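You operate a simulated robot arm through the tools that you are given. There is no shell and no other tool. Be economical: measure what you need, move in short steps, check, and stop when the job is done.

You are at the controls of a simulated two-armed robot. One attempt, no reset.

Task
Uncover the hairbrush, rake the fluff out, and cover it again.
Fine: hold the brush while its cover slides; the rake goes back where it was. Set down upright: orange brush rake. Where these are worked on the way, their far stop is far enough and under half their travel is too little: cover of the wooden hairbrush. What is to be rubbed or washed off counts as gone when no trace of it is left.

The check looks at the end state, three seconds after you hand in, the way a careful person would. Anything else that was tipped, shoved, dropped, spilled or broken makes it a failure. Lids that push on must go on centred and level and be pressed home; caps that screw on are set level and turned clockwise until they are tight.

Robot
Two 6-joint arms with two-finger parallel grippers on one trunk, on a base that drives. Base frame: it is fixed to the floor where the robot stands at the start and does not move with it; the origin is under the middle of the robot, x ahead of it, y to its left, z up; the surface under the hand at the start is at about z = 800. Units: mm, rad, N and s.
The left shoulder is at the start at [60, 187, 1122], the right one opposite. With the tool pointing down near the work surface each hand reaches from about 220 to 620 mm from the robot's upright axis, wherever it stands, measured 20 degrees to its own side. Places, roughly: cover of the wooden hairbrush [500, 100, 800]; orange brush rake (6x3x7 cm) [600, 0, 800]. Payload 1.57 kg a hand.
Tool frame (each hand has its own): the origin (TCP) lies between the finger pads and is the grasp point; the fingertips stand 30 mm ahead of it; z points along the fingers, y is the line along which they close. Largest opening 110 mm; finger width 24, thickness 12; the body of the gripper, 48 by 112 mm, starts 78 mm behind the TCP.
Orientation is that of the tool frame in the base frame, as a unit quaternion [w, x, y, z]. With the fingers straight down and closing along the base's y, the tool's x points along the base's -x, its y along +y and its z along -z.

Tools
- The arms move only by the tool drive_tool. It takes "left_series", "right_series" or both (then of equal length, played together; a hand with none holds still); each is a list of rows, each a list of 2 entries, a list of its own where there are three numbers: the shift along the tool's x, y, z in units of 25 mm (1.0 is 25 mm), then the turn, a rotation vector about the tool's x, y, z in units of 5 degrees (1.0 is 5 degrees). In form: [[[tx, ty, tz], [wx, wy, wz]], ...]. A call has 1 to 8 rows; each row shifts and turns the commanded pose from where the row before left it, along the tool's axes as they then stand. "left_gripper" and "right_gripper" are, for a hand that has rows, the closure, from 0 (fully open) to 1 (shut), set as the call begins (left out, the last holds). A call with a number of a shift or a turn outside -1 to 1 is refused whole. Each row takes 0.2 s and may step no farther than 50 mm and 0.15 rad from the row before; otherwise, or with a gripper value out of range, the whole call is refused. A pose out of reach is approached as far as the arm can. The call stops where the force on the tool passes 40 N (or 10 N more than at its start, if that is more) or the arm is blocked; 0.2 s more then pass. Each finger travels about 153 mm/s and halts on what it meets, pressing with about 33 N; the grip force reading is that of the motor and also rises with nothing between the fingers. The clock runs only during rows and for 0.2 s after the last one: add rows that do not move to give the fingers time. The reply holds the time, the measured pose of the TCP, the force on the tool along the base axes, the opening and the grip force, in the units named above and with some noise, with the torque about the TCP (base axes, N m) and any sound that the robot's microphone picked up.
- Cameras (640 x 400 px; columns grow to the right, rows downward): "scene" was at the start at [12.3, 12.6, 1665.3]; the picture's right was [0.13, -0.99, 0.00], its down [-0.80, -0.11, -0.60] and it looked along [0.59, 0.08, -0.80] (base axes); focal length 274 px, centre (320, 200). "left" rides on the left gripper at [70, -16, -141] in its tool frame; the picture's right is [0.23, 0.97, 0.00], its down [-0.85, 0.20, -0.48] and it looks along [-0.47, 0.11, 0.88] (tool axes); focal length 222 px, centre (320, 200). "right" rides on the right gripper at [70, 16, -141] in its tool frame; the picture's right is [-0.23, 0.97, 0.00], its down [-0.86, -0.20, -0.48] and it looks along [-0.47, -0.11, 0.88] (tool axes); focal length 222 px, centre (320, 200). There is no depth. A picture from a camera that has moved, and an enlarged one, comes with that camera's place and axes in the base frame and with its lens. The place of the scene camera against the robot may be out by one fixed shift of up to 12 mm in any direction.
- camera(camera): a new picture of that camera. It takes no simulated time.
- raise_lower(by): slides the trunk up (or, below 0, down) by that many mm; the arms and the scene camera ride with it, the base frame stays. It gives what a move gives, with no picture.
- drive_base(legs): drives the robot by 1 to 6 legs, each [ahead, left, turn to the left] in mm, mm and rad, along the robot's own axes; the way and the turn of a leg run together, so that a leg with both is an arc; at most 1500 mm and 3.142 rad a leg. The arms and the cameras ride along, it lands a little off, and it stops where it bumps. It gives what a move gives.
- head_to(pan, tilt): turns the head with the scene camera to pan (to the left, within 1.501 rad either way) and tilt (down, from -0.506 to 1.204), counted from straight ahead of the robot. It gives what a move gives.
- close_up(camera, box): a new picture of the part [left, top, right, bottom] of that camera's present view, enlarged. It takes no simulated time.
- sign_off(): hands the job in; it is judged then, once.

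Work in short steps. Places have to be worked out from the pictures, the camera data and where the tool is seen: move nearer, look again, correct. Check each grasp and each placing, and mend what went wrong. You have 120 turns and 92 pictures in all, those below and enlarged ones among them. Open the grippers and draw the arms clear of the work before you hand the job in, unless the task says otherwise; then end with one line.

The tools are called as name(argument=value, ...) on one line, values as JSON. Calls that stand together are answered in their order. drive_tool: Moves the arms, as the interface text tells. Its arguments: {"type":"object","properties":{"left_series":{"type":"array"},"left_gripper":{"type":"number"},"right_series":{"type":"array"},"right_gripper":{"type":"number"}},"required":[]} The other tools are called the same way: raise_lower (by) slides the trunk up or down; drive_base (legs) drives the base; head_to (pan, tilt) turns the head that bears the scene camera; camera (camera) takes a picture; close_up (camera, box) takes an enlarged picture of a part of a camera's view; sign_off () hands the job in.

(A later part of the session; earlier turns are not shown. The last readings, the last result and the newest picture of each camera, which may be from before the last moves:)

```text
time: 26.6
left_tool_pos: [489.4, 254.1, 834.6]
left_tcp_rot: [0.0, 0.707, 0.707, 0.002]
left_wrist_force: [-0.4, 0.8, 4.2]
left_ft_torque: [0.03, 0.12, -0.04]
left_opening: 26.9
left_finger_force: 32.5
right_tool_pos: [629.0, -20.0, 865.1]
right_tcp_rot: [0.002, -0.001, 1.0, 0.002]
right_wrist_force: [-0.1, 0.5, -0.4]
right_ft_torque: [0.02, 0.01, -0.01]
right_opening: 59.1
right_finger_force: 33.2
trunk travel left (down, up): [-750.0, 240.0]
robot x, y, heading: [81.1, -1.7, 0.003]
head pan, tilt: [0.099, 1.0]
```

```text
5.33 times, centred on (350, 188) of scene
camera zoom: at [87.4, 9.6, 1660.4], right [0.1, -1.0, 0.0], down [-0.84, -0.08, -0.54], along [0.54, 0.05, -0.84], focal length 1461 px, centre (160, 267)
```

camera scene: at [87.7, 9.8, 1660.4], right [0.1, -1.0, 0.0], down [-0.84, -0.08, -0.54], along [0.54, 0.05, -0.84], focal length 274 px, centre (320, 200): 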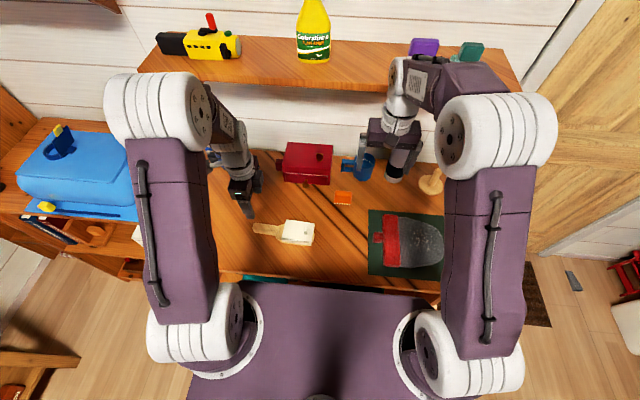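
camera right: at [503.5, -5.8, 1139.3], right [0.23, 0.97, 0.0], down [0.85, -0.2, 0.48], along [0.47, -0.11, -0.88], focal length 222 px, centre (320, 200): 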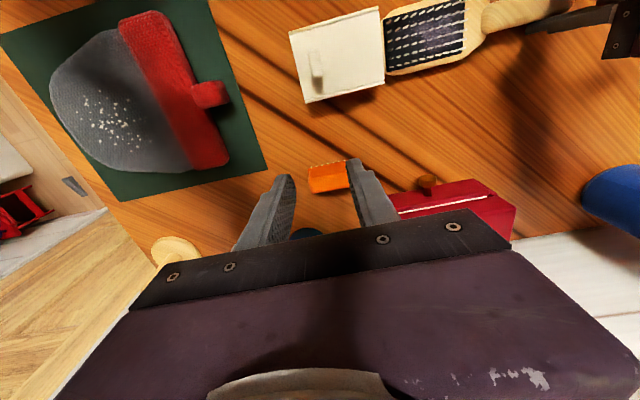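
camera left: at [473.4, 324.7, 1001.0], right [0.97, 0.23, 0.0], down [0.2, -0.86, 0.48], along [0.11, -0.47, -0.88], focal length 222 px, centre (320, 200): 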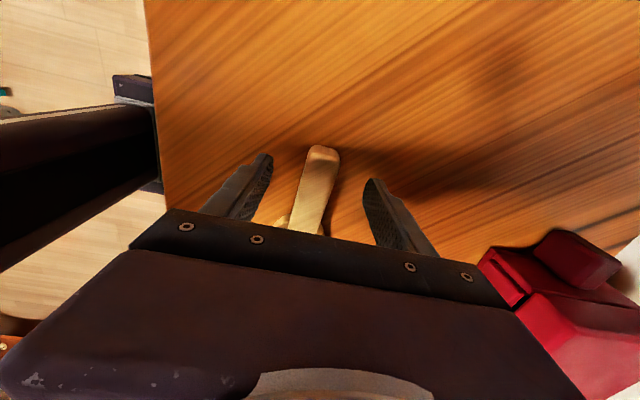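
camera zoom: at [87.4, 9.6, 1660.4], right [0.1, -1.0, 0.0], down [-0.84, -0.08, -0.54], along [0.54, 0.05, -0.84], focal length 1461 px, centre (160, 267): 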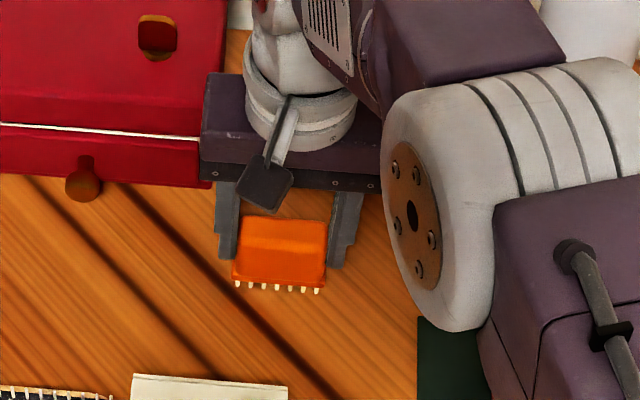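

Rake gripped (59 mm); its home is TCP (629, -20.5, 864.5). I lift it 100 mm and carry it above the pad (pad about x 462–517, y 78–166).

drive_tool(right_series=[[[0, 0, -0.4], [0, 0, 0]], [[0, 0, -0.9], [0, 0, 0]], [[0, 0, -0.9], [0, 0, 0]], [[0, 0, -0.9], [0, 0, 0]], [[0, 0, -0.9], [0, 0, 0]]])

drive_tool(right_series=[[[0.7, 0.7, 0], [0, 0, 0]], [[0.7, 0.7, 0], [0, 0, 0]], [[0.7, 0.7, 0], [0, 0, 0]], [[0.7, 0.7, 0], [0, 0, 0]], [[0.7, 0.7, 0], [0, 0, 0]], [[0.7, 0.7, 0], [0, 0, 0]], [[0.7, 0.7, 0], [0, 0, 0]], [[0.7, 0.7, 0], [0, 0, 0]]])

close_up(camera="scene", box=[220, 140, 380, 240])

close_up(camera="right", box=[210, 60, 470, 230])

```text
time: 27.9
left_tool_pos: [489.3, 255.2, 834.1]
left_tcp_rot: [0.001, 0.707, 0.707, 0.002]
left_wrist_force: [-0.6, 0.7, 3.5]
left_ft_torque: [-0.05, 0.13, -0.01]
left_opening: 27.3
left_finger_force: 32.9
right_tool_pos: [628.2, -21.0, 965.2]
right_tcp_rot: [0.002, -0.001, 1.0, 0.002]
right_wrist_force: [-0.4, 0.1, -0.8]
right_ft_torque: [0.0, -0.01, 0.02]
right_opening: 59.0
right_finger_force: 33.3
trunk travel left (down, up): [-750.0, 240.0]
robot x, y, heading: [79.8, -2.4, 0.0]
head pan, tilt: [0.099, 1.0]
```

```text
time: 29.6
left_tool_pos: [489.6, 256.2, 835.1]
left_tcp_rot: [0.001, 0.706, 0.708, 0.002]
left_wrist_force: [-0.1, 0.9, 2.6]
left_ft_torque: [0.17, 0.06, -0.04]
left_opening: 27.2
left_finger_force: 33.1
right_tool_pos: [488.6, 120.9, 964.9]
right_tcp_rot: [0.002, 0.0, 1.0, 0.001]
right_wrist_force: [0.9, 0.4, -0.7]
right_ft_torque: [0.02, -0.03, -0.02]
right_opening: 58.9
right_finger_force: 32.6
trunk travel left (down, up): [-750.0, 240.0]
robot x, y, heading: [77.5, -0.2, 0.003]
head pan, tilt: [0.099, 1.0]
```

```text
4.00 times, centred on (300, 190) of scene
camera zoom: at [87.0, 10.2, 1660.4], right [0.1, -1.0, 0.0], down [-0.84, -0.08, -0.54], along [0.54, 0.05, -0.84], focal length 1096 px, centre (400, 240)
```

zoom: 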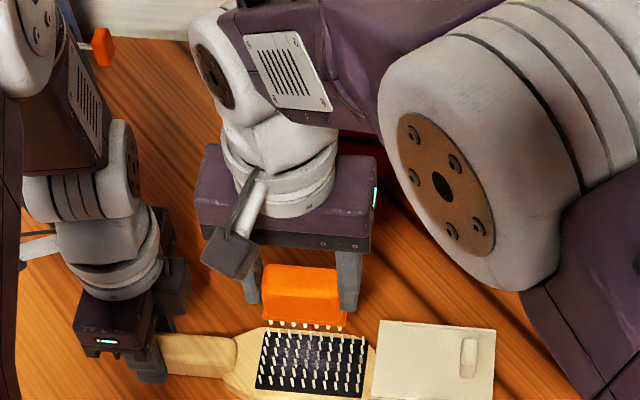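

```text
2.35 times, centred on (340, 145) of right
camera zoom: at [418.0, 137.9, 1106.4], right [0.23, 0.97, 0.0], down [0.85, -0.2, 0.48], along [0.47, -0.11, -0.88], focal length 523 px, centre (273, 329)
```

zoom: 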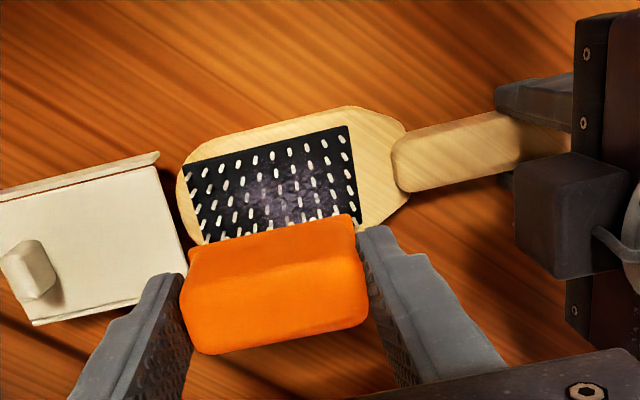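

Fluff is the purplish matted patch mid-pad. I shift to y≈128 and lower in steps to find the contact height.

drive_tool(right_series=[[[-0.1, 0.28, 0.6], [0, 0, 0]], [[0, 0, 0.6], [0, 0, 0]], [[0, 0, 0.6], [0, 0, 0]], [[0, 0, 0.4], [0, 0, 0]], [[0, 0, 0.2], [0, 0, 0]]])

close_up(camera="right", box=[210, 60, 470, 230])

close_up(camera="scene", box=[240, 170, 380, 257])

```text
time: 30.9
left_tool_pos: [488.4, 255.7, 834.3]
left_tcp_rot: [0.001, 0.706, 0.708, 0.002]
left_wrist_force: [-1.1, -0.4, 2.7]
left_ft_torque: [-0.01, 0.14, -0.03]
left_opening: 27.2
left_finger_force: 33.4
right_tool_pos: [492.8, 126.8, 904.8]
right_tcp_rot: [0.003, -0.001, 1.0, 0.001]
right_wrist_force: [0.2, 0.3, -0.4]
right_ft_torque: [0.02, -0.01, 0.04]
right_opening: 58.9
right_finger_force: 32.7
trunk travel left (down, up): [-750.0, 240.0]
robot x, y, heading: [79.3, 1.7, -0.001]
head pan, tilt: [0.099, 1.0]
```

```text
2.35 times, centred on (340, 145) of right
camera zoom: at [421.8, 144.0, 1046.4], right [0.23, 0.97, 0.0], down [0.85, -0.2, 0.48], along [0.47, -0.1, -0.88], focal length 523 px, centre (273, 329)
```

zoom: 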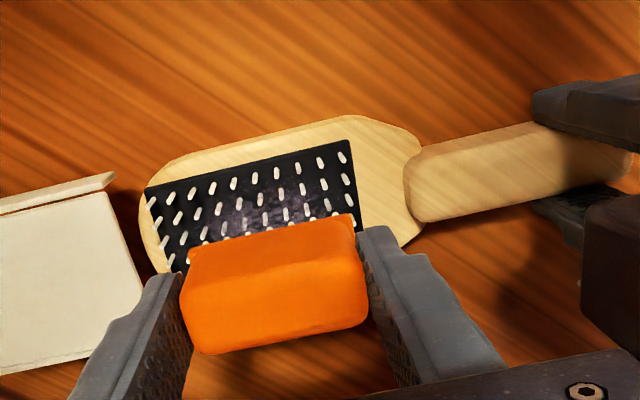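

```text
4.57 times, centred on (310, 214) of scene
camera zoom: at [87.4, 9.6, 1660.4], right [0.1, -1.0, 0.0], down [-0.84, -0.08, -0.54], along [0.54, 0.05, -0.84], focal length 1253 px, centre (366, 138)
```

zoom: 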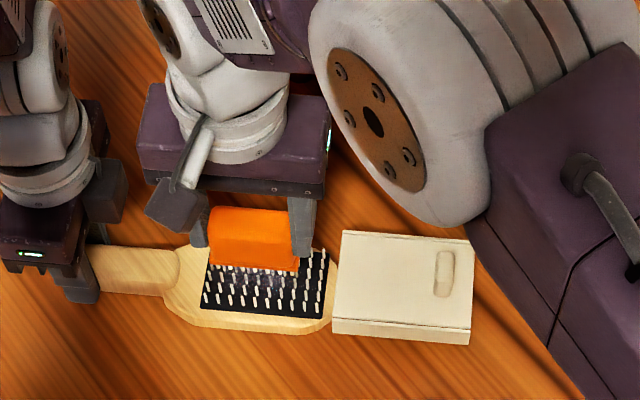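

I keep lowering, 2–3 mm at a time.

drive_tool(right_series=[[[0, 0, 0.1], [0, 0, 0]], [[0, 0, 0.1], [0, 0, 0]], [[0, 0, 0.1], [0, 0, 0]]])

drive_tool(right_series=[[[0, 0, 0.08], [0, 0, 0]], [[0, 0, 0.08], [0, 0, 0]]])

close_up(camera="scene", box=[270, 195, 330, 235])

```text
time: 31.6
left_tool_pos: [488.0, 253.6, 836.8]
left_tcp_rot: [0.002, 0.706, 0.709, 0.002]
left_wrist_force: [0.1, 7.6, -11.5]
left_ft_torque: [0.31, 0.1, 0.32]
left_opening: 27.3
left_finger_force: 33.1
right_tool_pos: [491.7, 127.0, 898.7]
right_tcp_rot: [0.003, -0.001, 1.0, 0.002]
right_wrist_force: [-0.6, -8.3, 30.1]
right_ft_torque: [-0.36, 0.02, 0.01]
right_opening: 59.2
right_finger_force: 32.7
trunk travel left (down, up): [-750.0, 240.0]
robot x, y, heading: [80.0, -2.0, -0.002]
head pan, tilt: [0.099, 1.0]
```

```text
time: 32.2
left_tool_pos: [487.9, 253.6, 835.4]
left_tcp_rot: [0.001, 0.706, 0.708, 0.001]
left_wrist_force: [1.5, 6.5, -12.4]
left_ft_torque: [0.37, 0.11, 0.22]
left_opening: 27.2
left_finger_force: 32.3
right_tool_pos: [490.3, 127.1, 895.5]
right_tcp_rot: [0.003, -0.001, 1.0, 0.003]
right_wrist_force: [1.7, -6.7, 33.1]
right_ft_torque: [-0.34, -0.13, 0.0]
right_opening: 59.1
right_finger_force: 32.7
trunk travel left (down, up): [-750.0, 240.0]
robot x, y, heading: [80.7, 3.9, 0.001]
head pan, tilt: [0.099, 1.0]
```

```text
10.00 times, centred on (300, 215) of scene
camera zoom: at [85.6, 9.5, 1660.6], right [0.1, -1.0, 0.0], down [-0.84, -0.08, -0.54], along [0.54, 0.05, -0.84], focal length 2740 px, centre (520, 50)
```

zoom: 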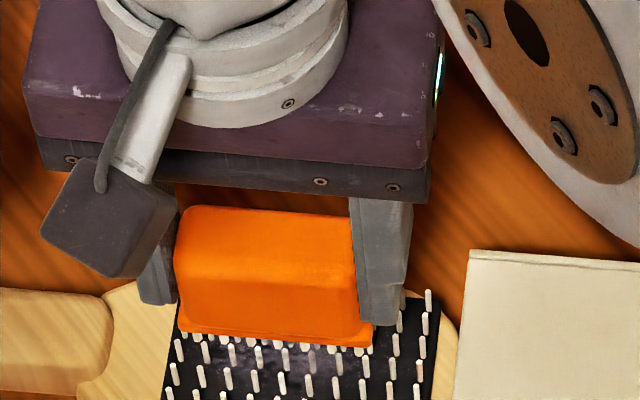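

Contact began near TCP z≈900. I back off a little to a light load before stroking.

drive_tool(right_series=[[[0, 0, -0.1], [0, 0, 0]], [[0, 0, 0], [0, 0, 0]]])

drive_tool(right_series=[[[0.1, 0, -0.06], [0, 0, 0]], [[0.1, 0, 0], [0, 0, 0]]])

close_up(camera="scene", box=[270, 195, 330, 235])

```text
time: 32.9
left_tool_pos: [489.1, 255.0, 834.7]
left_tcp_rot: [0.001, 0.706, 0.708, 0.001]
left_wrist_force: [-1.4, -0.2, 3.8]
left_ft_torque: [-0.56, 0.33, -0.14]
left_opening: 27.3
left_finger_force: 32.9
right_tool_pos: [489.8, 126.2, 895.8]
right_tcp_rot: [0.001, 0.0, 1.0, 0.001]
right_wrist_force: [1.1, 1.4, 2.6]
right_ft_torque: [0.12, -0.09, 0.01]
right_opening: 59.0
right_finger_force: 32.7
trunk travel left (down, up): [-750.0, 240.0]
robot x, y, heading: [81.1, 2.9, -0.003]
head pan, tilt: [0.099, 1.0]
```

```text
time: 33.5
left_tool_pos: [490.2, 253.7, 834.6]
left_tcp_rot: [0.001, 0.707, 0.707, 0.002]
left_wrist_force: [-0.9, 0.3, 3.8]
left_ft_torque: [-0.18, 0.18, -0.09]
left_opening: 27.1
left_finger_force: 33.7
right_tool_pos: [486.1, 126.4, 897.5]
right_tcp_rot: [0.002, -0.001, 1.0, 0.001]
right_wrist_force: [-0.1, 0.6, -0.1]
right_ft_torque: [-0.01, 0.01, 0.0]
right_opening: 58.9
right_finger_force: 33.4
trunk travel left (down, up): [-750.0, 240.0]
robot x, y, heading: [82.3, -0.2, -0.001]
head pan, tilt: [0.099, 1.0]
```

```text
10.00 times, centred on (300, 215) of scene
camera zoom: at [87.0, 9.5, 1660.4], right [0.1, -1.0, 0.0], down [-0.84, -0.08, -0.54], along [0.54, 0.05, -0.84], focal length 2740 px, centre (520, 50)
```

zoom: 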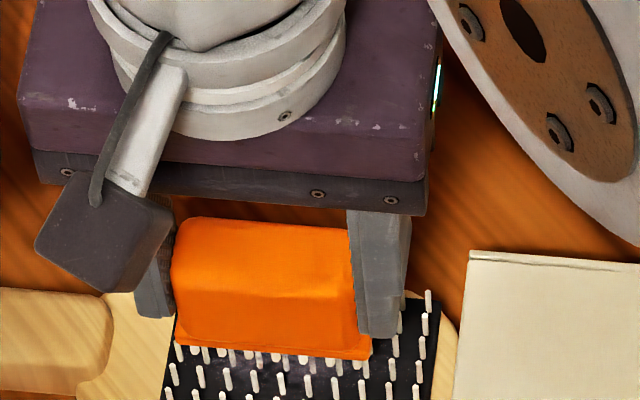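

Now a trial stroke: press lightly (about 2 mm) and pull toward the robot 30 mm.

drive_tool(right_series=[[[0, 0, 0.1], [0, 0, 0]], [[0.2, 0, 0], [0, 0, 0]], [[0.2, 0, 0], [0, 0, 0]], [[0.2, 0, 0], [0, 0, 0]], [[0.2, 0, 0], [0, 0, 0]], [[0.2, 0, 0], [0, 0, 0]]])

close_up(camera="scene", box=[260, 185, 340, 240])

```text
time: 34.9
left_tool_pos: [490.3, 254.8, 835.6]
left_tcp_rot: [0.0, 0.707, 0.707, 0.001]
left_wrist_force: [-1.4, -0.3, 1.4]
left_ft_torque: [0.01, 0.03, -0.17]
left_opening: 27.3
left_finger_force: 32.8
right_tool_pos: [462.2, 126.4, 894.5]
right_tcp_rot: [0.003, -0.001, 1.0, 0.002]
right_wrist_force: [4.3, -0.4, 7.5]
right_ft_torque: [-0.19, -0.24, 0.05]
right_opening: 58.9
right_finger_force: 33.5
trunk travel left (down, up): [-750.0, 240.0]
robot x, y, heading: [77.6, -1.6, -0.002]
head pan, tilt: [0.099, 1.0]
```

```text
7.27 times, centred on (300, 212) of scene
camera zoom: at [87.3, 9.5, 1660.5], right [0.1, -1.0, 0.0], down [-0.84, -0.08, -0.54], along [0.54, 0.05, -0.84], focal length 1993 px, centre (466, 109)
```

zoom: 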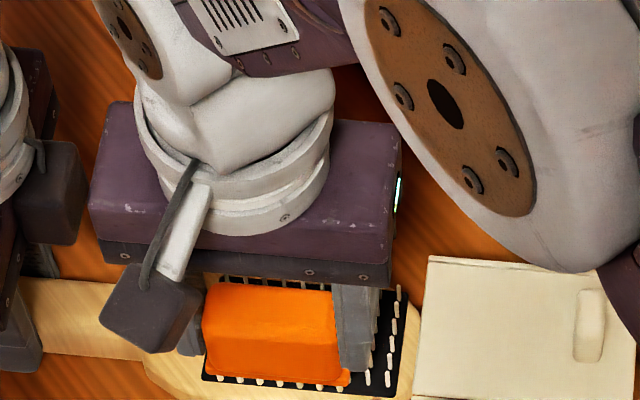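

Good contact (about 7 N). I lift, move to the far side and look at the pad.

drive_tool(right_series=[[[0, 0, -1], [0, 0, 0]], [[0, 0, -0.4], [0, 0, 0]], [[-0.9, 0, 0], [0, 0, 0]], [[-0.9, 0, 0], [0, 0, 0]], [[-0.9, 0, 0], [0, 0, 0]], [[-0.9, 0, 0], [0, 0, 0]]])

close_up(camera="scene", box=[260, 185, 340, 240])

close_up(camera="right", box=[240, 60, 440, 185])

```text
time: 36.2
left_tool_pos: [488.1, 255.2, 834.2]
left_tcp_rot: [0.0, 0.706, 0.708, 0.002]
left_wrist_force: [-0.6, 0.0, 2.7]
left_ft_torque: [0.03, 0.1, -0.05]
left_opening: 27.5
left_finger_force: 33.3
right_tool_pos: [552.7, 126.0, 930.4]
right_tcp_rot: [0.001, -0.001, 1.0, 0.002]
right_wrist_force: [-0.2, -0.6, -0.1]
right_ft_torque: [-0.03, 0.0, 0.01]
right_opening: 59.0
right_finger_force: 33.0
trunk travel left (down, up): [-750.0, 240.0]
robot x, y, heading: [78.0, -0.6, 0.0]
head pan, tilt: [0.099, 1.0]
```

```text
7.27 times, centred on (300, 212) of scene
camera zoom: at [87.5, 9.6, 1660.5], right [0.1, -1.0, 0.0], down [-0.84, -0.08, -0.54], along [0.54, 0.05, -0.84], focal length 1993 px, centre (466, 109)
```

zoom: 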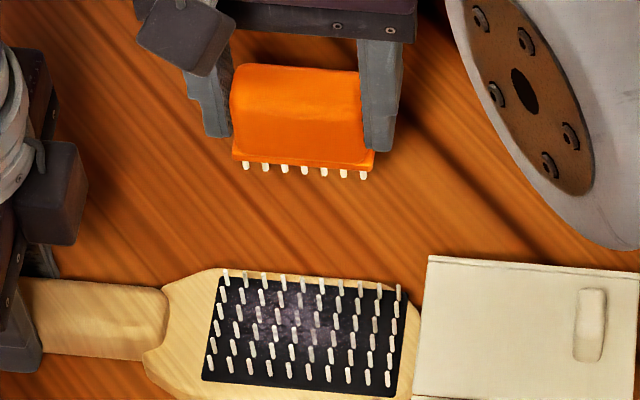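

```text
3.20 times, centred on (340, 122) of right
camera zoom: at [481.9, 143.7, 1071.5], right [0.23, 0.97, 0.0], down [0.85, -0.2, 0.48], along [0.47, -0.11, -0.88], focal length 711 px, centre (256, 448)
```

zoom: 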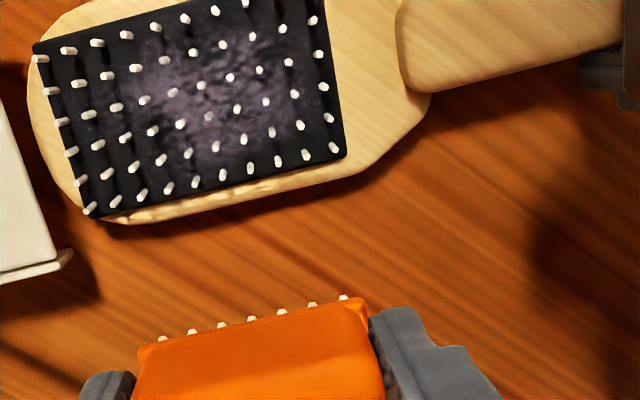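

The fluff patch centres at about (491, 130), radius ~28. The tine row is 5 mm robot-side of the TCP, so the first stroke covered only half. Now full strokes.

drive_tool(right_series=[[[0.7, 0.1, 0], [0, 0, 0]], [[0.65, 0.1, 0.4], [0, 0, 0]], [[0, 0, 0.6], [0, 0, 0]], [[0, 0, 0.32], [0, 0, 0]], [[0, 0, 0.1], [0, 0, 0]]])

drive_tool(right_series=[[[0.28, 0, 0], [0, 0, 0]], [[0.28, 0, 0], [0, 0, 0]], [[0.28, 0, 0], [0, 0, 0]], [[0.28, 0, 0], [0, 0, 0]], [[0.28, 0, 0], [0, 0, 0]], [[0.28, 0, 0], [0, 0, 0]], [[0.28, 0, 0], [0, 0, 0]], [[0.28, 0, 0], [0, 0, 0]]])

drive_tool(right_series=[[[0, 0, -1], [0, 0, 0]], [[0, 0, -0.4], [0, 0, 0]], [[-0.9, 0, 0], [0, 0, 0]], [[-0.9, 0, 0], [0, 0, 0]], [[-0.9, 0, 0], [0, 0, 0]], [[-0.9, 0, 0], [0, 0, 0]]])

close_up(camera="right", box=[240, 60, 440, 185])

```text
time: 37.5
left_tool_pos: [488.9, 254.4, 835.4]
left_tcp_rot: [0.001, 0.707, 0.708, 0.001]
left_wrist_force: [0.1, 1.5, -2.1]
left_ft_torque: [0.46, 0.41, 0.13]
left_opening: 27.2
left_finger_force: 32.4
right_tool_pos: [516.7, 131.7, 894.8]
right_tcp_rot: [0.003, 0.0, 1.0, 0.002]
right_wrist_force: [-2.0, -1.6, 8.0]
right_ft_torque: [-0.25, 0.15, -0.04]
right_opening: 58.9
right_finger_force: 32.7
trunk travel left (down, up): [-750.0, 240.0]
robot x, y, heading: [80.4, 1.0, 0.001]
head pan, tilt: [0.099, 1.0]
```

```text
time: 39.2
left_tool_pos: [488.4, 253.8, 834.1]
left_tcp_rot: [0.001, 0.707, 0.708, 0.001]
left_wrist_force: [-1.5, 1.3, 0.2]
left_ft_torque: [0.02, -0.01, -0.2]
left_opening: 27.4
left_finger_force: 33.1
right_tool_pos: [462.2, 133.1, 895.5]
right_tcp_rot: [0.003, -0.001, 1.0, 0.001]
right_wrist_force: [6.9, 0.0, 14.8]
right_ft_torque: [-0.25, -0.53, 0.09]
right_opening: 58.9
right_finger_force: 33.1
trunk travel left (down, up): [-750.0, 240.0]
robot x, y, heading: [78.1, -1.1, -0.003]
head pan, tilt: [0.099, 1.0]
```

```text
time: 40.6
left_tool_pos: [489.1, 254.7, 834.8]
left_tcp_rot: [0.001, 0.707, 0.708, 0.001]
left_wrist_force: [-1.2, -0.1, 3.2]
left_ft_torque: [0.06, 0.13, -0.06]
left_opening: 27.3
left_finger_force: 33.2
right_tool_pos: [551.8, 131.0, 930.2]
right_tcp_rot: [0.002, -0.001, 1.0, 0.002]
right_wrist_force: [0.0, -0.4, -0.1]
right_ft_torque: [-0.02, 0.02, -0.02]
right_opening: 58.8
right_finger_force: 33.5
trunk travel left (down, up): [-750.0, 240.0]
robot x, y, heading: [79.9, -2.3, 0.001]
head pan, tilt: [0.099, 1.0]
```

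```text
3.20 times, centred on (340, 122) of right
camera zoom: at [482.5, 149.0, 1071.3], right [0.23, 0.97, 0.0], down [0.85, -0.2, 0.48], along [0.47, -0.1, -0.88], focal length 711 px, centre (256, 448)
```

zoom: 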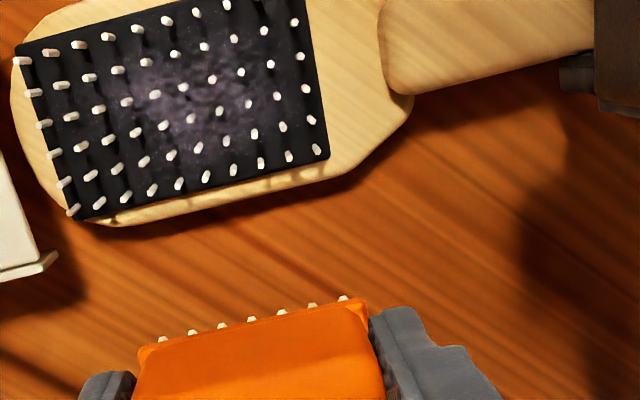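

The patch looks somewhat fainter, so raking works. I scrub back and forth without lifting, at several y positions.

drive_tool(right_series=[[[0.7, -0.15, 0], [0, 0, 0]], [[0.65, -0.15, 0.4], [0, 0, 0]], [[0, 0, 0.6], [0, 0, 0]], [[0, 0, 0.32], [0, 0, 0]], [[0, 0, 0.12], [0, 0, 0]]])

drive_tool(right_series=[[[0.55, 0, 0], [0, 0, 0]], [[0.55, 0, 0], [0, 0, 0]], [[0.55, 0, 0], [0, 0, 0]], [[0.55, 0, 0], [0, 0, 0]], [[-0.55, 0, 0], [0, 0, 0]], [[-0.55, 0, 0], [0, 0, 0]], [[-0.55, 0, 0], [0, 0, 0]], [[-0.55, 0, 0], [0, 0, 0]]])

drive_tool(right_series=[[[0.55, 0, 0], [0, 0, 0]], [[0.55, 0, 0], [0, 0, 0]], [[0.55, 0, 0], [0, 0, 0]], [[0.55, 0, 0], [0, 0, 0]], [[-0.55, 0, 0], [0, 0, 0]], [[-0.55, 0, 0], [0, 0, 0]], [[-0.55, 0, 0], [0, 0, 0]], [[-0.55, 0, 0], [0, 0, 0]]])

drive_tool(right_series=[[[0, 0, -1], [0, 0, 0]], [[0, 0, -0.4], [0, 0, 0]], [[-0.7, 0, 0], [0, 0, 0]], [[-0.7, 0, 0], [0, 0, 0]]])

close_up(camera="right", box=[240, 60, 440, 185])

```text
time: 41.9
left_tool_pos: [488.9, 253.7, 835.5]
left_tcp_rot: [0.0, 0.706, 0.709, 0.002]
left_wrist_force: [1.7, 0.9, -5.9]
left_ft_torque: [0.74, 0.33, 0.18]
left_opening: 27.4
left_finger_force: 33.0
right_tool_pos: [518.2, 123.8, 895.1]
right_tcp_rot: [0.003, -0.001, 1.0, 0.002]
right_wrist_force: [-1.0, -2.5, 14.9]
right_ft_torque: [-0.34, 0.25, 0.02]
right_opening: 59.1
right_finger_force: 33.1
trunk travel left (down, up): [-750.0, 240.0]
robot x, y, heading: [79.8, 0.3, 0.001]
head pan, tilt: [0.099, 1.0]
```

```text
time: 43.0
left_tool_pos: [489.3, 253.8, 835.5]
left_tcp_rot: [0.001, 0.706, 0.708, 0.003]
left_wrist_force: [-0.3, 2.9, 1.8]
left_ft_torque: [-1.01, 0.34, -0.1]
left_opening: 27.4
left_finger_force: 33.6
right_tool_pos: [465.7, 124.4, 895.9]
right_tcp_rot: [-0.001, 0.0, 1.0, 0.001]
right_wrist_force: [-4.8, -2.3, 14.4]
right_ft_torque: [-0.15, 0.21, -0.08]
right_opening: 59.0
right_finger_force: 33.5
trunk travel left (down, up): [-750.0, 240.0]
robot x, y, heading: [77.4, -0.3, 0.001]
head pan, tilt: [0.099, 1.0]
stopped in row 5 (right hand): the force on the tool passed its limit at 47 N (the readings are from after the stop); the commanded pose is now the measured one
```

```text
time: 44.8
left_tool_pos: [493.9, 254.9, 835.0]
left_tcp_rot: [0.003, 0.705, 0.709, 0.005]
left_wrist_force: [15.6, 6.9, -1.7]
left_ft_torque: [0.14, -0.01, 1.32]
left_opening: 29.3
left_finger_force: 32.1
right_tool_pos: [464.5, 123.1, 892.8]
right_tcp_rot: [-0.004, -0.001, 1.0, -0.002]
right_wrist_force: [-15.7, -6.7, 4.9]
right_ft_torque: [-0.21, 0.87, 0.39]
right_opening: 58.8
right_finger_force: 32.9
trunk travel left (down, up): [-750.0, 240.0]
robot x, y, heading: [79.4, 0.7, 0.0]
head pan, tilt: [0.099, 1.0]
```

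```text
time: 45.8
left_tool_pos: [490.2, 255.1, 834.0]
left_tcp_rot: [0.0, 0.706, 0.708, 0.002]
left_wrist_force: [0.5, -0.5, -0.2]
left_ft_torque: [-0.04, 0.1, -0.08]
left_opening: 27.2
left_finger_force: 32.4
right_tool_pos: [503.5, 125.0, 928.5]
right_tcp_rot: [0.0, 0.0, 1.0, 0.001]
right_wrist_force: [0.3, -0.5, -0.7]
right_ft_torque: [-0.01, -0.01, 0.0]
right_opening: 58.8
right_finger_force: 32.6
trunk travel left (down, up): [-750.0, 240.0]
robot x, y, heading: [81.0, -3.4, -0.003]
head pan, tilt: [0.099, 1.0]
```

```text
3.20 times, centred on (340, 122) of right
camera zoom: at [433.7, 143.5, 1071.0], right [0.23, 0.97, 0.0], down [0.86, -0.2, 0.48], along [0.46, -0.11, -0.88], focal length 711 px, centre (256, 448)
```

zoom: 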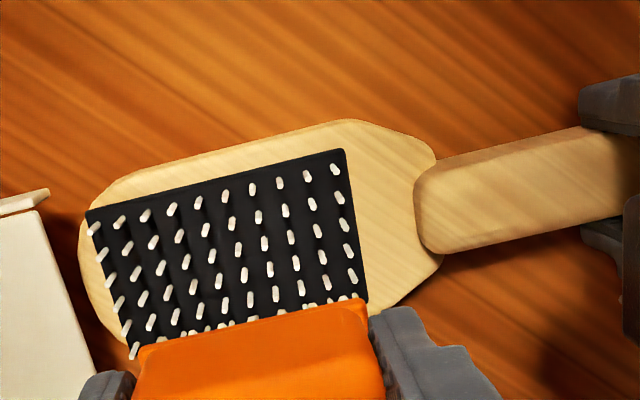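

Overshooting the near edge was a slip on my part; check for damage. The pad looks clean; I move the rake off to see everything.

drive_tool(right_series=[[[-0.9, 0, -0.8], [0, 0, 0]], [[-0.9, 0, -0.8], [0, 0, 0]], [[-0.9, 0, 0], [0, 0, 0]]])

close_up(camera="right", box=[200, 40, 460, 205])

close_up(camera="scene", box=[250, 160, 370, 240])

```text
time: 46.6
left_tool_pos: [490.4, 254.5, 834.7]
left_tcp_rot: [0.0, 0.706, 0.708, 0.002]
left_wrist_force: [-0.9, 0.3, 0.1]
left_ft_torque: [0.03, 0.06, -0.06]
left_opening: 27.4
left_finger_force: 32.8
right_tool_pos: [571.7, 124.4, 968.5]
right_tcp_rot: [-0.002, -0.001, 1.0, 0.001]
right_wrist_force: [-0.2, -0.7, -0.4]
right_ft_torque: [0.02, 0.02, 0.04]
right_opening: 58.3
right_finger_force: 33.3
trunk travel left (down, up): [-750.0, 240.0]
robot x, y, heading: [79.2, -1.1, -0.003]
head pan, tilt: [0.099, 1.0]
```

```text
2.42 times, centred on (330, 122) of right
camera zoom: at [502.0, 142.5, 1110.1], right [0.23, 0.97, 0.0], down [0.86, -0.2, 0.48], along [0.46, -0.11, -0.88], focal length 538 px, centre (296, 388)
```

zoom: 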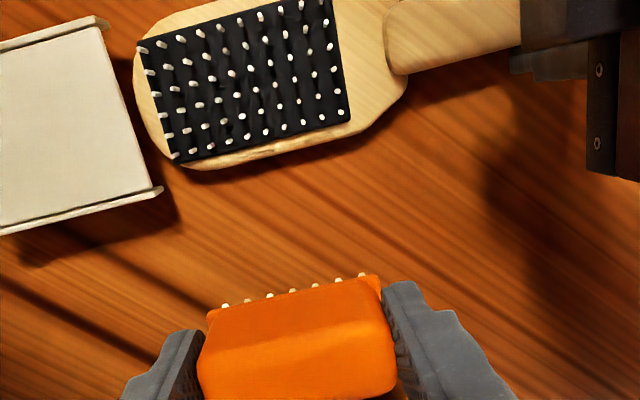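

```text
5.00 times, centred on (310, 200) of scene
camera zoom: at [88.6, 9.8, 1660.5], right [0.1, -1.0, 0.0], down [-0.84, -0.08, -0.54], along [0.54, 0.05, -0.84], focal length 1370 px, centre (370, 200)
```

zoom: 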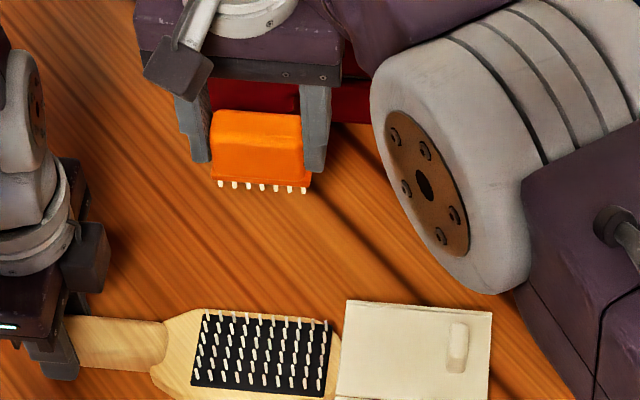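

The pad looks clean. I zoom in on it and on the rake's tilt to be sure.

close_up(camera="scene", box=[280, 218, 324, 244])

close_up(camera="right", box=[245, 35, 355, 115])

close_up(camera="left", box=[220, 120, 520, 310])

```text
14.55 times, centred on (302, 231) of scene
camera zoom: at [88.6, 9.8, 1660.5], right [0.1, -1.0, 0.0], down [-0.84, -0.08, -0.54], along [0.54, 0.05, -0.84], focal length 3986 px, centre (582, -251)
```

zoom: 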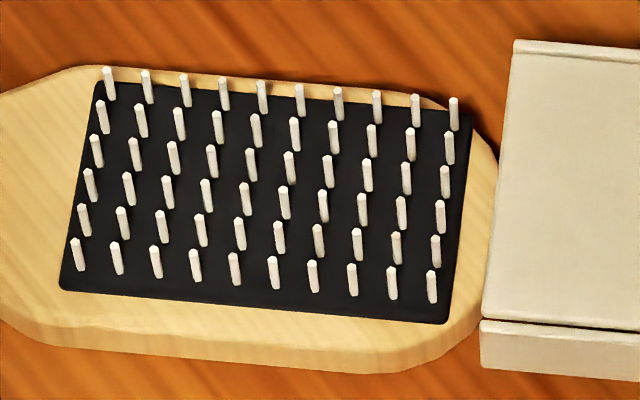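

```text
5.00 times, centred on (300, 75) of right
camera zoom: at [502.0, 142.5, 1110.1], right [0.23, 0.97, 0.0], down [0.86, -0.2, 0.48], along [0.46, -0.11, -0.88], focal length 1111 px, centre (420, 825)
```

zoom: 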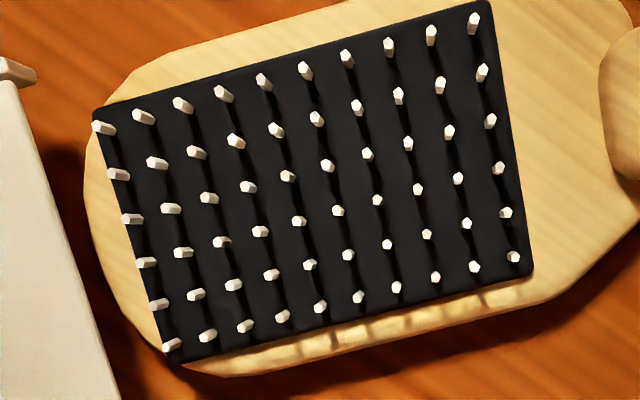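

```text
2.11 times, centred on (370, 215) of left
camera zoom: at [474.7, 324.7, 977.0], right [0.97, 0.23, 0.0], down [0.2, -0.86, 0.48], along [0.11, -0.46, -0.88], focal length 468 px, centre (215, 168)
```

zoom: 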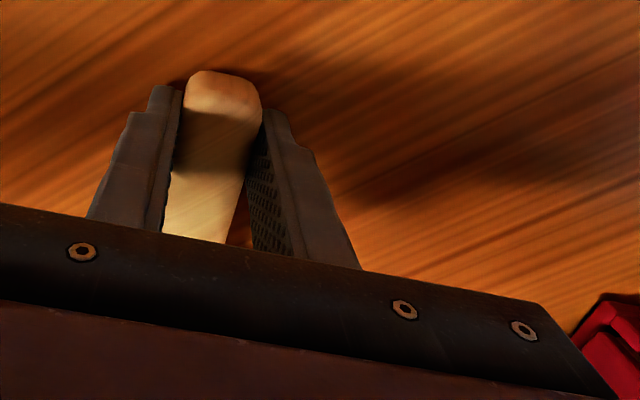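

Clean everywhere. The rake still sits straight in the grip (slid ~3 mm up). I carry it back above its place.

drive_tool(right_series=[[[0, -0.8, 0], [0, 0, 0]], [[-0.3, -0.85, 0], [0, 0, 0]], [[-0.4, -0.85, 0], [0, 0, 0]], [[-0.4, -0.85, 0], [0, 0, 0]], [[-0.4, -0.85, 0], [0, 0, 0]], [[-0.4, -0.8, 0], [0, 0, 0]], [[-0.4, -0.8, 0], [0, 0, 0]]])

drive_tool(right_series=[[[0, 0, 0.9], [0, 0, 0]], [[0, 0, 0.9], [0, 0, 0]], [[0, 0, 0.9], [0, 0, 0]], [[0, 0, 0.8], [0, 0, 0]]])

close_up(camera="scene", box=[290, 150, 410, 225])

```text
time: 48.2
left_tool_pos: [490.6, 253.5, 835.4]
left_tcp_rot: [0.001, 0.706, 0.708, 0.002]
left_wrist_force: [0.6, -1.1, 0.0]
left_ft_torque: [-0.03, 0.03, 0.0]
left_opening: 27.1
left_finger_force: 33.0
right_tool_pos: [627.9, -19.8, 969.5]
right_tcp_rot: [0.0, -0.001, 1.0, 0.001]
right_wrist_force: [0.5, 0.3, -0.8]
right_ft_torque: [0.01, 0.02, 0.02]
right_opening: 58.9
right_finger_force: 34.0
trunk travel left (down, up): [-750.0, 240.0]
robot x, y, heading: [78.1, 2.0, -0.001]
head pan, tilt: [0.099, 1.0]
```

```text
time: 49.2
left_tool_pos: [489.9, 255.8, 834.6]
left_tcp_rot: [0.0, 0.706, 0.708, 0.003]
left_wrist_force: [-0.1, 0.7, -0.3]
left_ft_torque: [0.02, -0.04, -0.03]
left_opening: 27.1
left_finger_force: 33.0
right_tool_pos: [628.1, -18.0, 880.2]
right_tcp_rot: [0.0, 0.0, 1.0, 0.001]
right_wrist_force: [0.3, -0.9, 0.7]
right_ft_torque: [-0.01, -0.01, -0.01]
right_opening: 59.2
right_finger_force: 32.1
trunk travel left (down, up): [-750.0, 240.0]
robot x, y, heading: [82.2, -0.9, 0.001]
head pan, tilt: [0.099, 1.0]
```

```text
5.33 times, centred on (350, 188) of scene
camera zoom: at [88.2, 9.8, 1660.4], right [0.1, -1.0, 0.0], down [-0.84, -0.08, -0.54], along [0.54, 0.05, -0.84], focal length 1461 px, centre (160, 267)
```

zoom: 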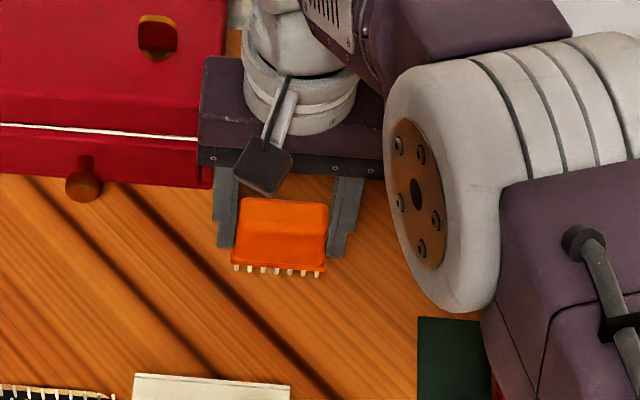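

Tilt is nil. I lower to the table, softly at the end.

drive_tool(right_series=[[[-0.03, -0.03, 0.4], [0, 0, 0]], [[0, 0, 0.25], [0, 0, 0]]])

drive_tool(right_series=[[[0, 0, 0.07], [0, 0, 0]], [[0, 0, 0.07], [0, 0, 0]]])

```text
time: 49.8
left_tool_pos: [490.2, 256.1, 834.4]
left_tcp_rot: [0.001, 0.706, 0.708, 0.003]
left_wrist_force: [0.5, -0.8, 0.2]
left_ft_torque: [0.07, 0.03, -0.01]
left_opening: 27.2
left_finger_force: 33.1
right_tool_pos: [629.2, -20.5, 864.0]
right_tcp_rot: [0.0, 0.0, 1.0, 0.0]
right_wrist_force: [0.7, -0.4, 0.0]
right_ft_torque: [0.03, -0.01, -0.01]
right_opening: 58.8
right_finger_force: 32.8
trunk travel left (down, up): [-750.0, 240.0]
robot x, y, heading: [78.9, -1.3, 0.004]
head pan, tilt: [0.099, 1.0]
```

```text
time: 50.4
left_tool_pos: [489.7, 253.5, 833.9]
left_tcp_rot: [0.001, 0.706, 0.708, 0.002]
left_wrist_force: [0.4, 0.0, 0.3]
left_ft_torque: [-0.02, 0.05, -0.02]
left_opening: 27.5
left_finger_force: 33.4
right_tool_pos: [628.1, -20.5, 860.6]
right_tcp_rot: [-0.001, -0.001, 1.0, 0.001]
right_wrist_force: [0.6, -0.1, -0.6]
right_ft_torque: [0.03, 0.02, 0.03]
right_opening: 59.0
right_finger_force: 33.6
trunk travel left (down, up): [-750.0, 240.0]
robot x, y, heading: [80.8, -1.1, 0.0]
head pan, tilt: [0.099, 1.0]
```

Not on the table yet; a few more millimetres.

drive_tool(right_series=[[[0, 0, 0.05], [0, 0, 0]], [[0, 0, 0.04], [0, 0, 0]]])

close_up(camera="scene", box=[290, 150, 410, 225])

```text
time: 51.0
left_tool_pos: [489.9, 254.9, 835.3]
left_tcp_rot: [0.001, 0.707, 0.708, 0.003]
left_wrist_force: [-0.6, -0.9, 0.7]
left_ft_torque: [0.14, 0.0, -0.02]
left_opening: 27.1
left_finger_force: 32.8
right_tool_pos: [628.3, -20.3, 859.8]
right_tcp_rot: [0.001, -0.001, 1.0, 0.001]
right_wrist_force: [0.1, 0.2, 3.2]
right_ft_torque: [-0.1, -0.03, -0.02]
right_opening: 59.0
right_finger_force: 33.0
trunk travel left (down, up): [-750.0, 240.0]
robot x, y, heading: [79.8, 1.4, 0.0]
head pan, tilt: [0.099, 1.0]
```

```text
5.33 times, centred on (350, 188) of scene
camera zoom: at [87.4, 9.9, 1660.5], right [0.1, -1.0, 0.0], down [-0.84, -0.08, -0.54], along [0.54, 0.05, -0.84], focal length 1461 px, centre (160, 267)
```

zoom: 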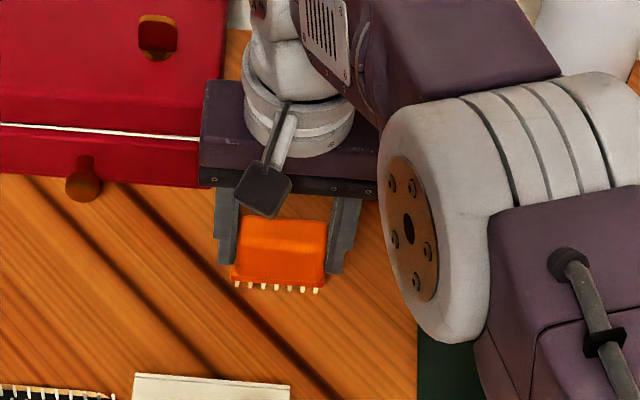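

Contact (3 N), in the same image place as originally. Release, lift clear and look.

drive_tool(right_series=[[[0, 0, 0], [0, 0, 0]], [[0, 0, 0], [0, 0, 0]], [[0, 0, 0], [0, 0, 0]]], right_gripper=0.0)

drive_tool(right_series=[[[0, 0, -0.5], [0, 0, 0]], [[0, 0, -1], [0, 0, 0]], [[0, 0, -1], [0, 0, 0]], [[0, 0, -1], [0, 0, 0]], [[0, 0, -1], [0, 0, 0]], [[0.7, 0, -0.3], [0, 0, 0]], [[1, 0, 0], [0, 0, 0]]])

close_up(camera="scene", box=[290, 150, 410, 225])

close_up(camera="right", box=[260, 130, 400, 220])

```text
time: 51.8
left_tool_pos: [490.0, 255.0, 834.4]
left_tcp_rot: [0.001, 0.706, 0.708, 0.003]
left_wrist_force: [0.2, -0.5, 0.3]
left_ft_torque: [-0.01, 0.05, -0.05]
left_opening: 27.1
left_finger_force: 32.8
right_tool_pos: [628.1, -19.7, 860.0]
right_tcp_rot: [0.0, 0.0, 1.0, 0.0]
right_wrist_force: [-0.2, -0.7, -0.1]
right_ft_torque: [0.0, 0.03, -0.01]
right_opening: 109.9
right_finger_force: 0.1
trunk travel left (down, up): [-750.0, 240.0]
robot x, y, heading: [79.7, 1.0, -0.002]
head pan, tilt: [0.099, 1.0]
```

```text
time: 53.4
left_tool_pos: [489.3, 253.9, 835.2]
left_tcp_rot: [0.002, 0.706, 0.708, 0.002]
left_wrist_force: [0.0, 0.4, 0.1]
left_ft_torque: [0.14, 0.0, 0.0]
left_opening: 27.2
left_finger_force: 33.3
right_tool_pos: [585.0, -21.2, 980.4]
right_tcp_rot: [-0.001, 0.001, 1.0, 0.001]
right_wrist_force: [0.5, 0.1, 0.1]
right_ft_torque: [0.0, 0.04, 0.01]
right_opening: 109.9
right_finger_force: 0.0
trunk travel left (down, up): [-750.0, 240.0]
robot x, y, heading: [78.5, -0.9, 0.003]
head pan, tilt: [0.099, 1.0]
```

```text
5.33 times, centred on (350, 188) of scene
camera zoom: at [86.8, 10.0, 1660.4], right [0.1, -1.0, 0.0], down [-0.84, -0.08, -0.54], along [0.54, 0.05, -0.84], focal length 1461 px, centre (160, 267)
```

zoom: 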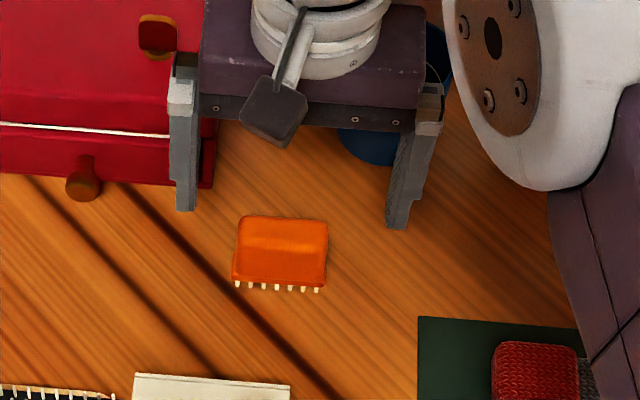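

```text
4.44 times, centred on (330, 175) of right
camera zoom: at [515.8, -2.6, 1120.9], right [0.23, 0.97, 0.0], down [0.86, -0.2, 0.48], along [0.46, -0.11, -0.88], focal length 987 px, centre (276, 311)
```

zoom: 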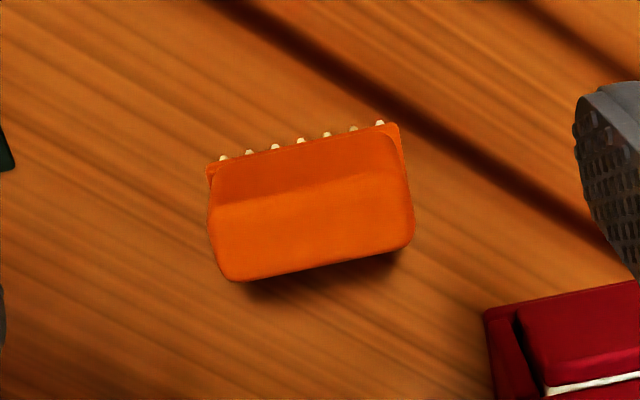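

The rake stands back in its original spot. Now the right hand goes back over the cover's tab.

drive_tool(right_series=[[[0.9, 0.2, 0], [0, 0, 0]], [[0.9, 0.2, 0], [0, 0, 0]], [[0.9, 0.2, 0], [0, 0, 0]], [[0.75, 0.14, 0.5], [0, 0, 0]], [[0, 0, 1], [0, 0, 0]], [[0, 0, 1], [0, 0, 0]], [[0, 0, 0.9], [0, 0, 0]]], right_gripper=0.6)

close_up(camera="right", box=[220, 80, 440, 220])

```text
time: 55.0
left_tool_pos: [491.2, 255.0, 835.2]
left_tcp_rot: [0.001, 0.706, 0.708, 0.002]
left_wrist_force: [0.0, 0.0, 0.8]
left_ft_torque: [0.01, 0.02, -0.04]
left_opening: 27.4
left_finger_force: 33.1
right_tool_pos: [499.0, -2.1, 894.7]
right_tcp_rot: [-0.002, 0.0, 1.0, 0.001]
right_wrist_force: [-0.7, 0.3, -0.8]
right_ft_torque: [-0.01, 0.02, -0.03]
right_opening: 43.8
right_finger_force: 0.0
trunk travel left (down, up): [-750.0, 240.0]
robot x, y, heading: [79.2, -1.7, 0.0]
head pan, tilt: [0.099, 1.0]
```

```text
2.86 times, centred on (330, 150) of right
camera zoom: at [430.0, 15.9, 1035.7], right [0.23, 0.97, 0.0], down [0.86, -0.2, 0.48], along [0.46, -0.11, -0.88], focal length 635 px, centre (291, 343)
```

zoom: 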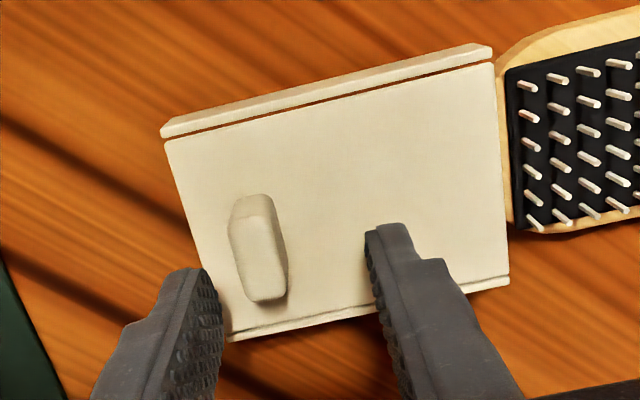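

The tab now sits about 7 mm further out than I left it. I shift over it and lower to just above the cover surface.

drive_tool(right_series=[[[0.1, -0.3, 0], [0, 0, 0]], [[0, 0, 0.5], [0, 0, 0]], [[0, 0, 0.3], [0, 0, 0]]])

close_up(camera="right", box=[220, 80, 440, 220])

close_up(camera="scene", box=[240, 170, 380, 257])

```text
time: 55.8
left_tool_pos: [489.4, 254.2, 835.3]
left_tcp_rot: [0.0, 0.706, 0.708, 0.002]
left_wrist_force: [0.1, 0.1, -0.6]
left_ft_torque: [0.04, 0.02, -0.02]
left_opening: 27.3
left_finger_force: 33.3
right_tool_pos: [496.4, -9.5, 874.4]
right_tcp_rot: [0.0, 0.0, 1.0, 0.001]
right_wrist_force: [0.4, 0.2, 0.4]
right_ft_torque: [-0.04, 0.03, -0.01]
right_opening: 44.2
right_finger_force: 0.1
trunk travel left (down, up): [-750.0, 240.0]
robot x, y, heading: [80.5, -1.1, -0.003]
head pan, tilt: [0.099, 1.0]
```

```text
2.86 times, centred on (330, 150) of right
camera zoom: at [427.1, 8.3, 1016.2], right [0.23, 0.97, 0.0], down [0.86, -0.2, 0.48], along [0.46, -0.11, -0.88], focal length 635 px, centre (291, 343)
```

zoom: 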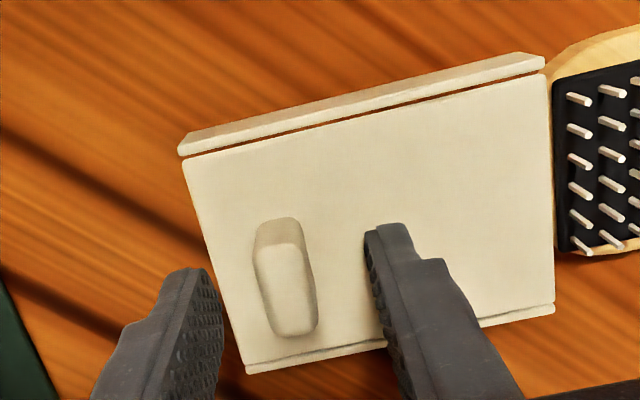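

```text
4.57 times, centred on (310, 214) of scene
camera zoom: at [87.9, 9.9, 1660.4], right [0.1, -1.0, 0.0], down [-0.84, -0.08, -0.54], along [0.54, 0.05, -0.84], focal length 1253 px, centre (366, 138)
```

zoom: 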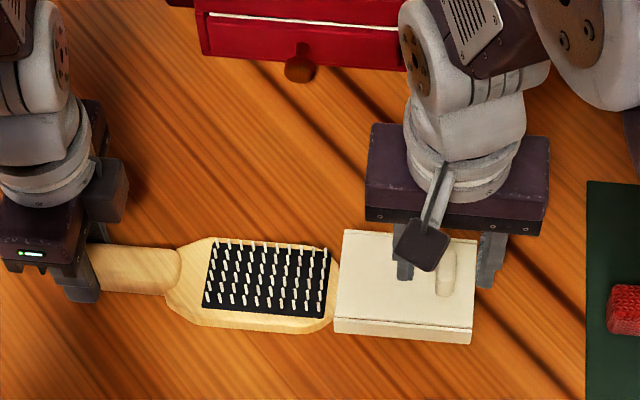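

Centred over the tab. Close, then push the cover back toward the handle.

drive_tool(right_series=[[[-0.08, 0, 0.05], [0, 0, 0]], [[0, 0, 0], [0, 0, 0]], [[0, 0, 0], [0, 0, 0]], [[0, 0, 0], [0, 0, 0]]], right_gripper=1.0)

drive_tool(right_series=[[[0, 0.2, 0], [0, 0, 0]], [[0, 0.25, 0], [0, 0, 0]], [[0, 0.25, 0], [0, 0, 0]], [[0, 0.25, 0], [0, 0, 0]]])

close_up(camera="scene", box=[240, 170, 380, 257])

```text
time: 56.8
left_tool_pos: [490.0, 255.6, 833.5]
left_tcp_rot: [0.001, 0.706, 0.708, 0.002]
left_wrist_force: [0.8, 1.1, 1.4]
left_ft_torque: [-0.09, 0.12, 0.2]
left_opening: 27.4
left_finger_force: 32.5
right_tool_pos: [496.9, -9.9, 875.2]
right_tcp_rot: [-0.001, 0.0, 1.0, 0.001]
right_wrist_force: [-1.9, -0.6, 4.1]
right_ft_torque: [0.06, 0.2, 0.14]
right_opening: 11.5
right_finger_force: 28.9
trunk travel left (down, up): [-750.0, 240.0]
robot x, y, heading: [77.1, 1.4, -0.003]
head pan, tilt: [0.099, 1.0]
```

```text
time: 57.8
left_tool_pos: [489.4, 253.9, 836.4]
left_tcp_rot: [0.002, 0.706, 0.708, 0.003]
left_wrist_force: [3.0, 0.9, 0.5]
left_ft_torque: [0.1, 0.15, 0.47]
left_opening: 27.4
left_finger_force: 33.0
right_tool_pos: [498.0, 13.3, 873.8]
right_tcp_rot: [-0.001, 0.0, 1.0, 0.001]
right_wrist_force: [-4.7, -0.4, 6.1]
right_ft_torque: [0.07, 0.37, 0.2]
right_opening: 11.8
right_finger_force: 29.0
trunk travel left (down, up): [-750.0, 240.0]
robot x, y, heading: [78.6, -2.7, 0.004]
head pan, tilt: [0.099, 1.0]
```

```text
4.57 times, centred on (310, 214) of scene
camera zoom: at [86.3, 10.1, 1660.4], right [0.1, -1.0, 0.0], down [-0.84, -0.08, -0.54], along [0.54, 0.05, -0.84], focal length 1253 px, centre (366, 138)
```

zoom: 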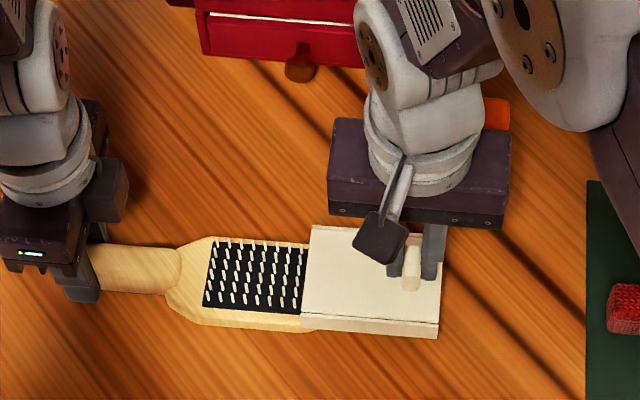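

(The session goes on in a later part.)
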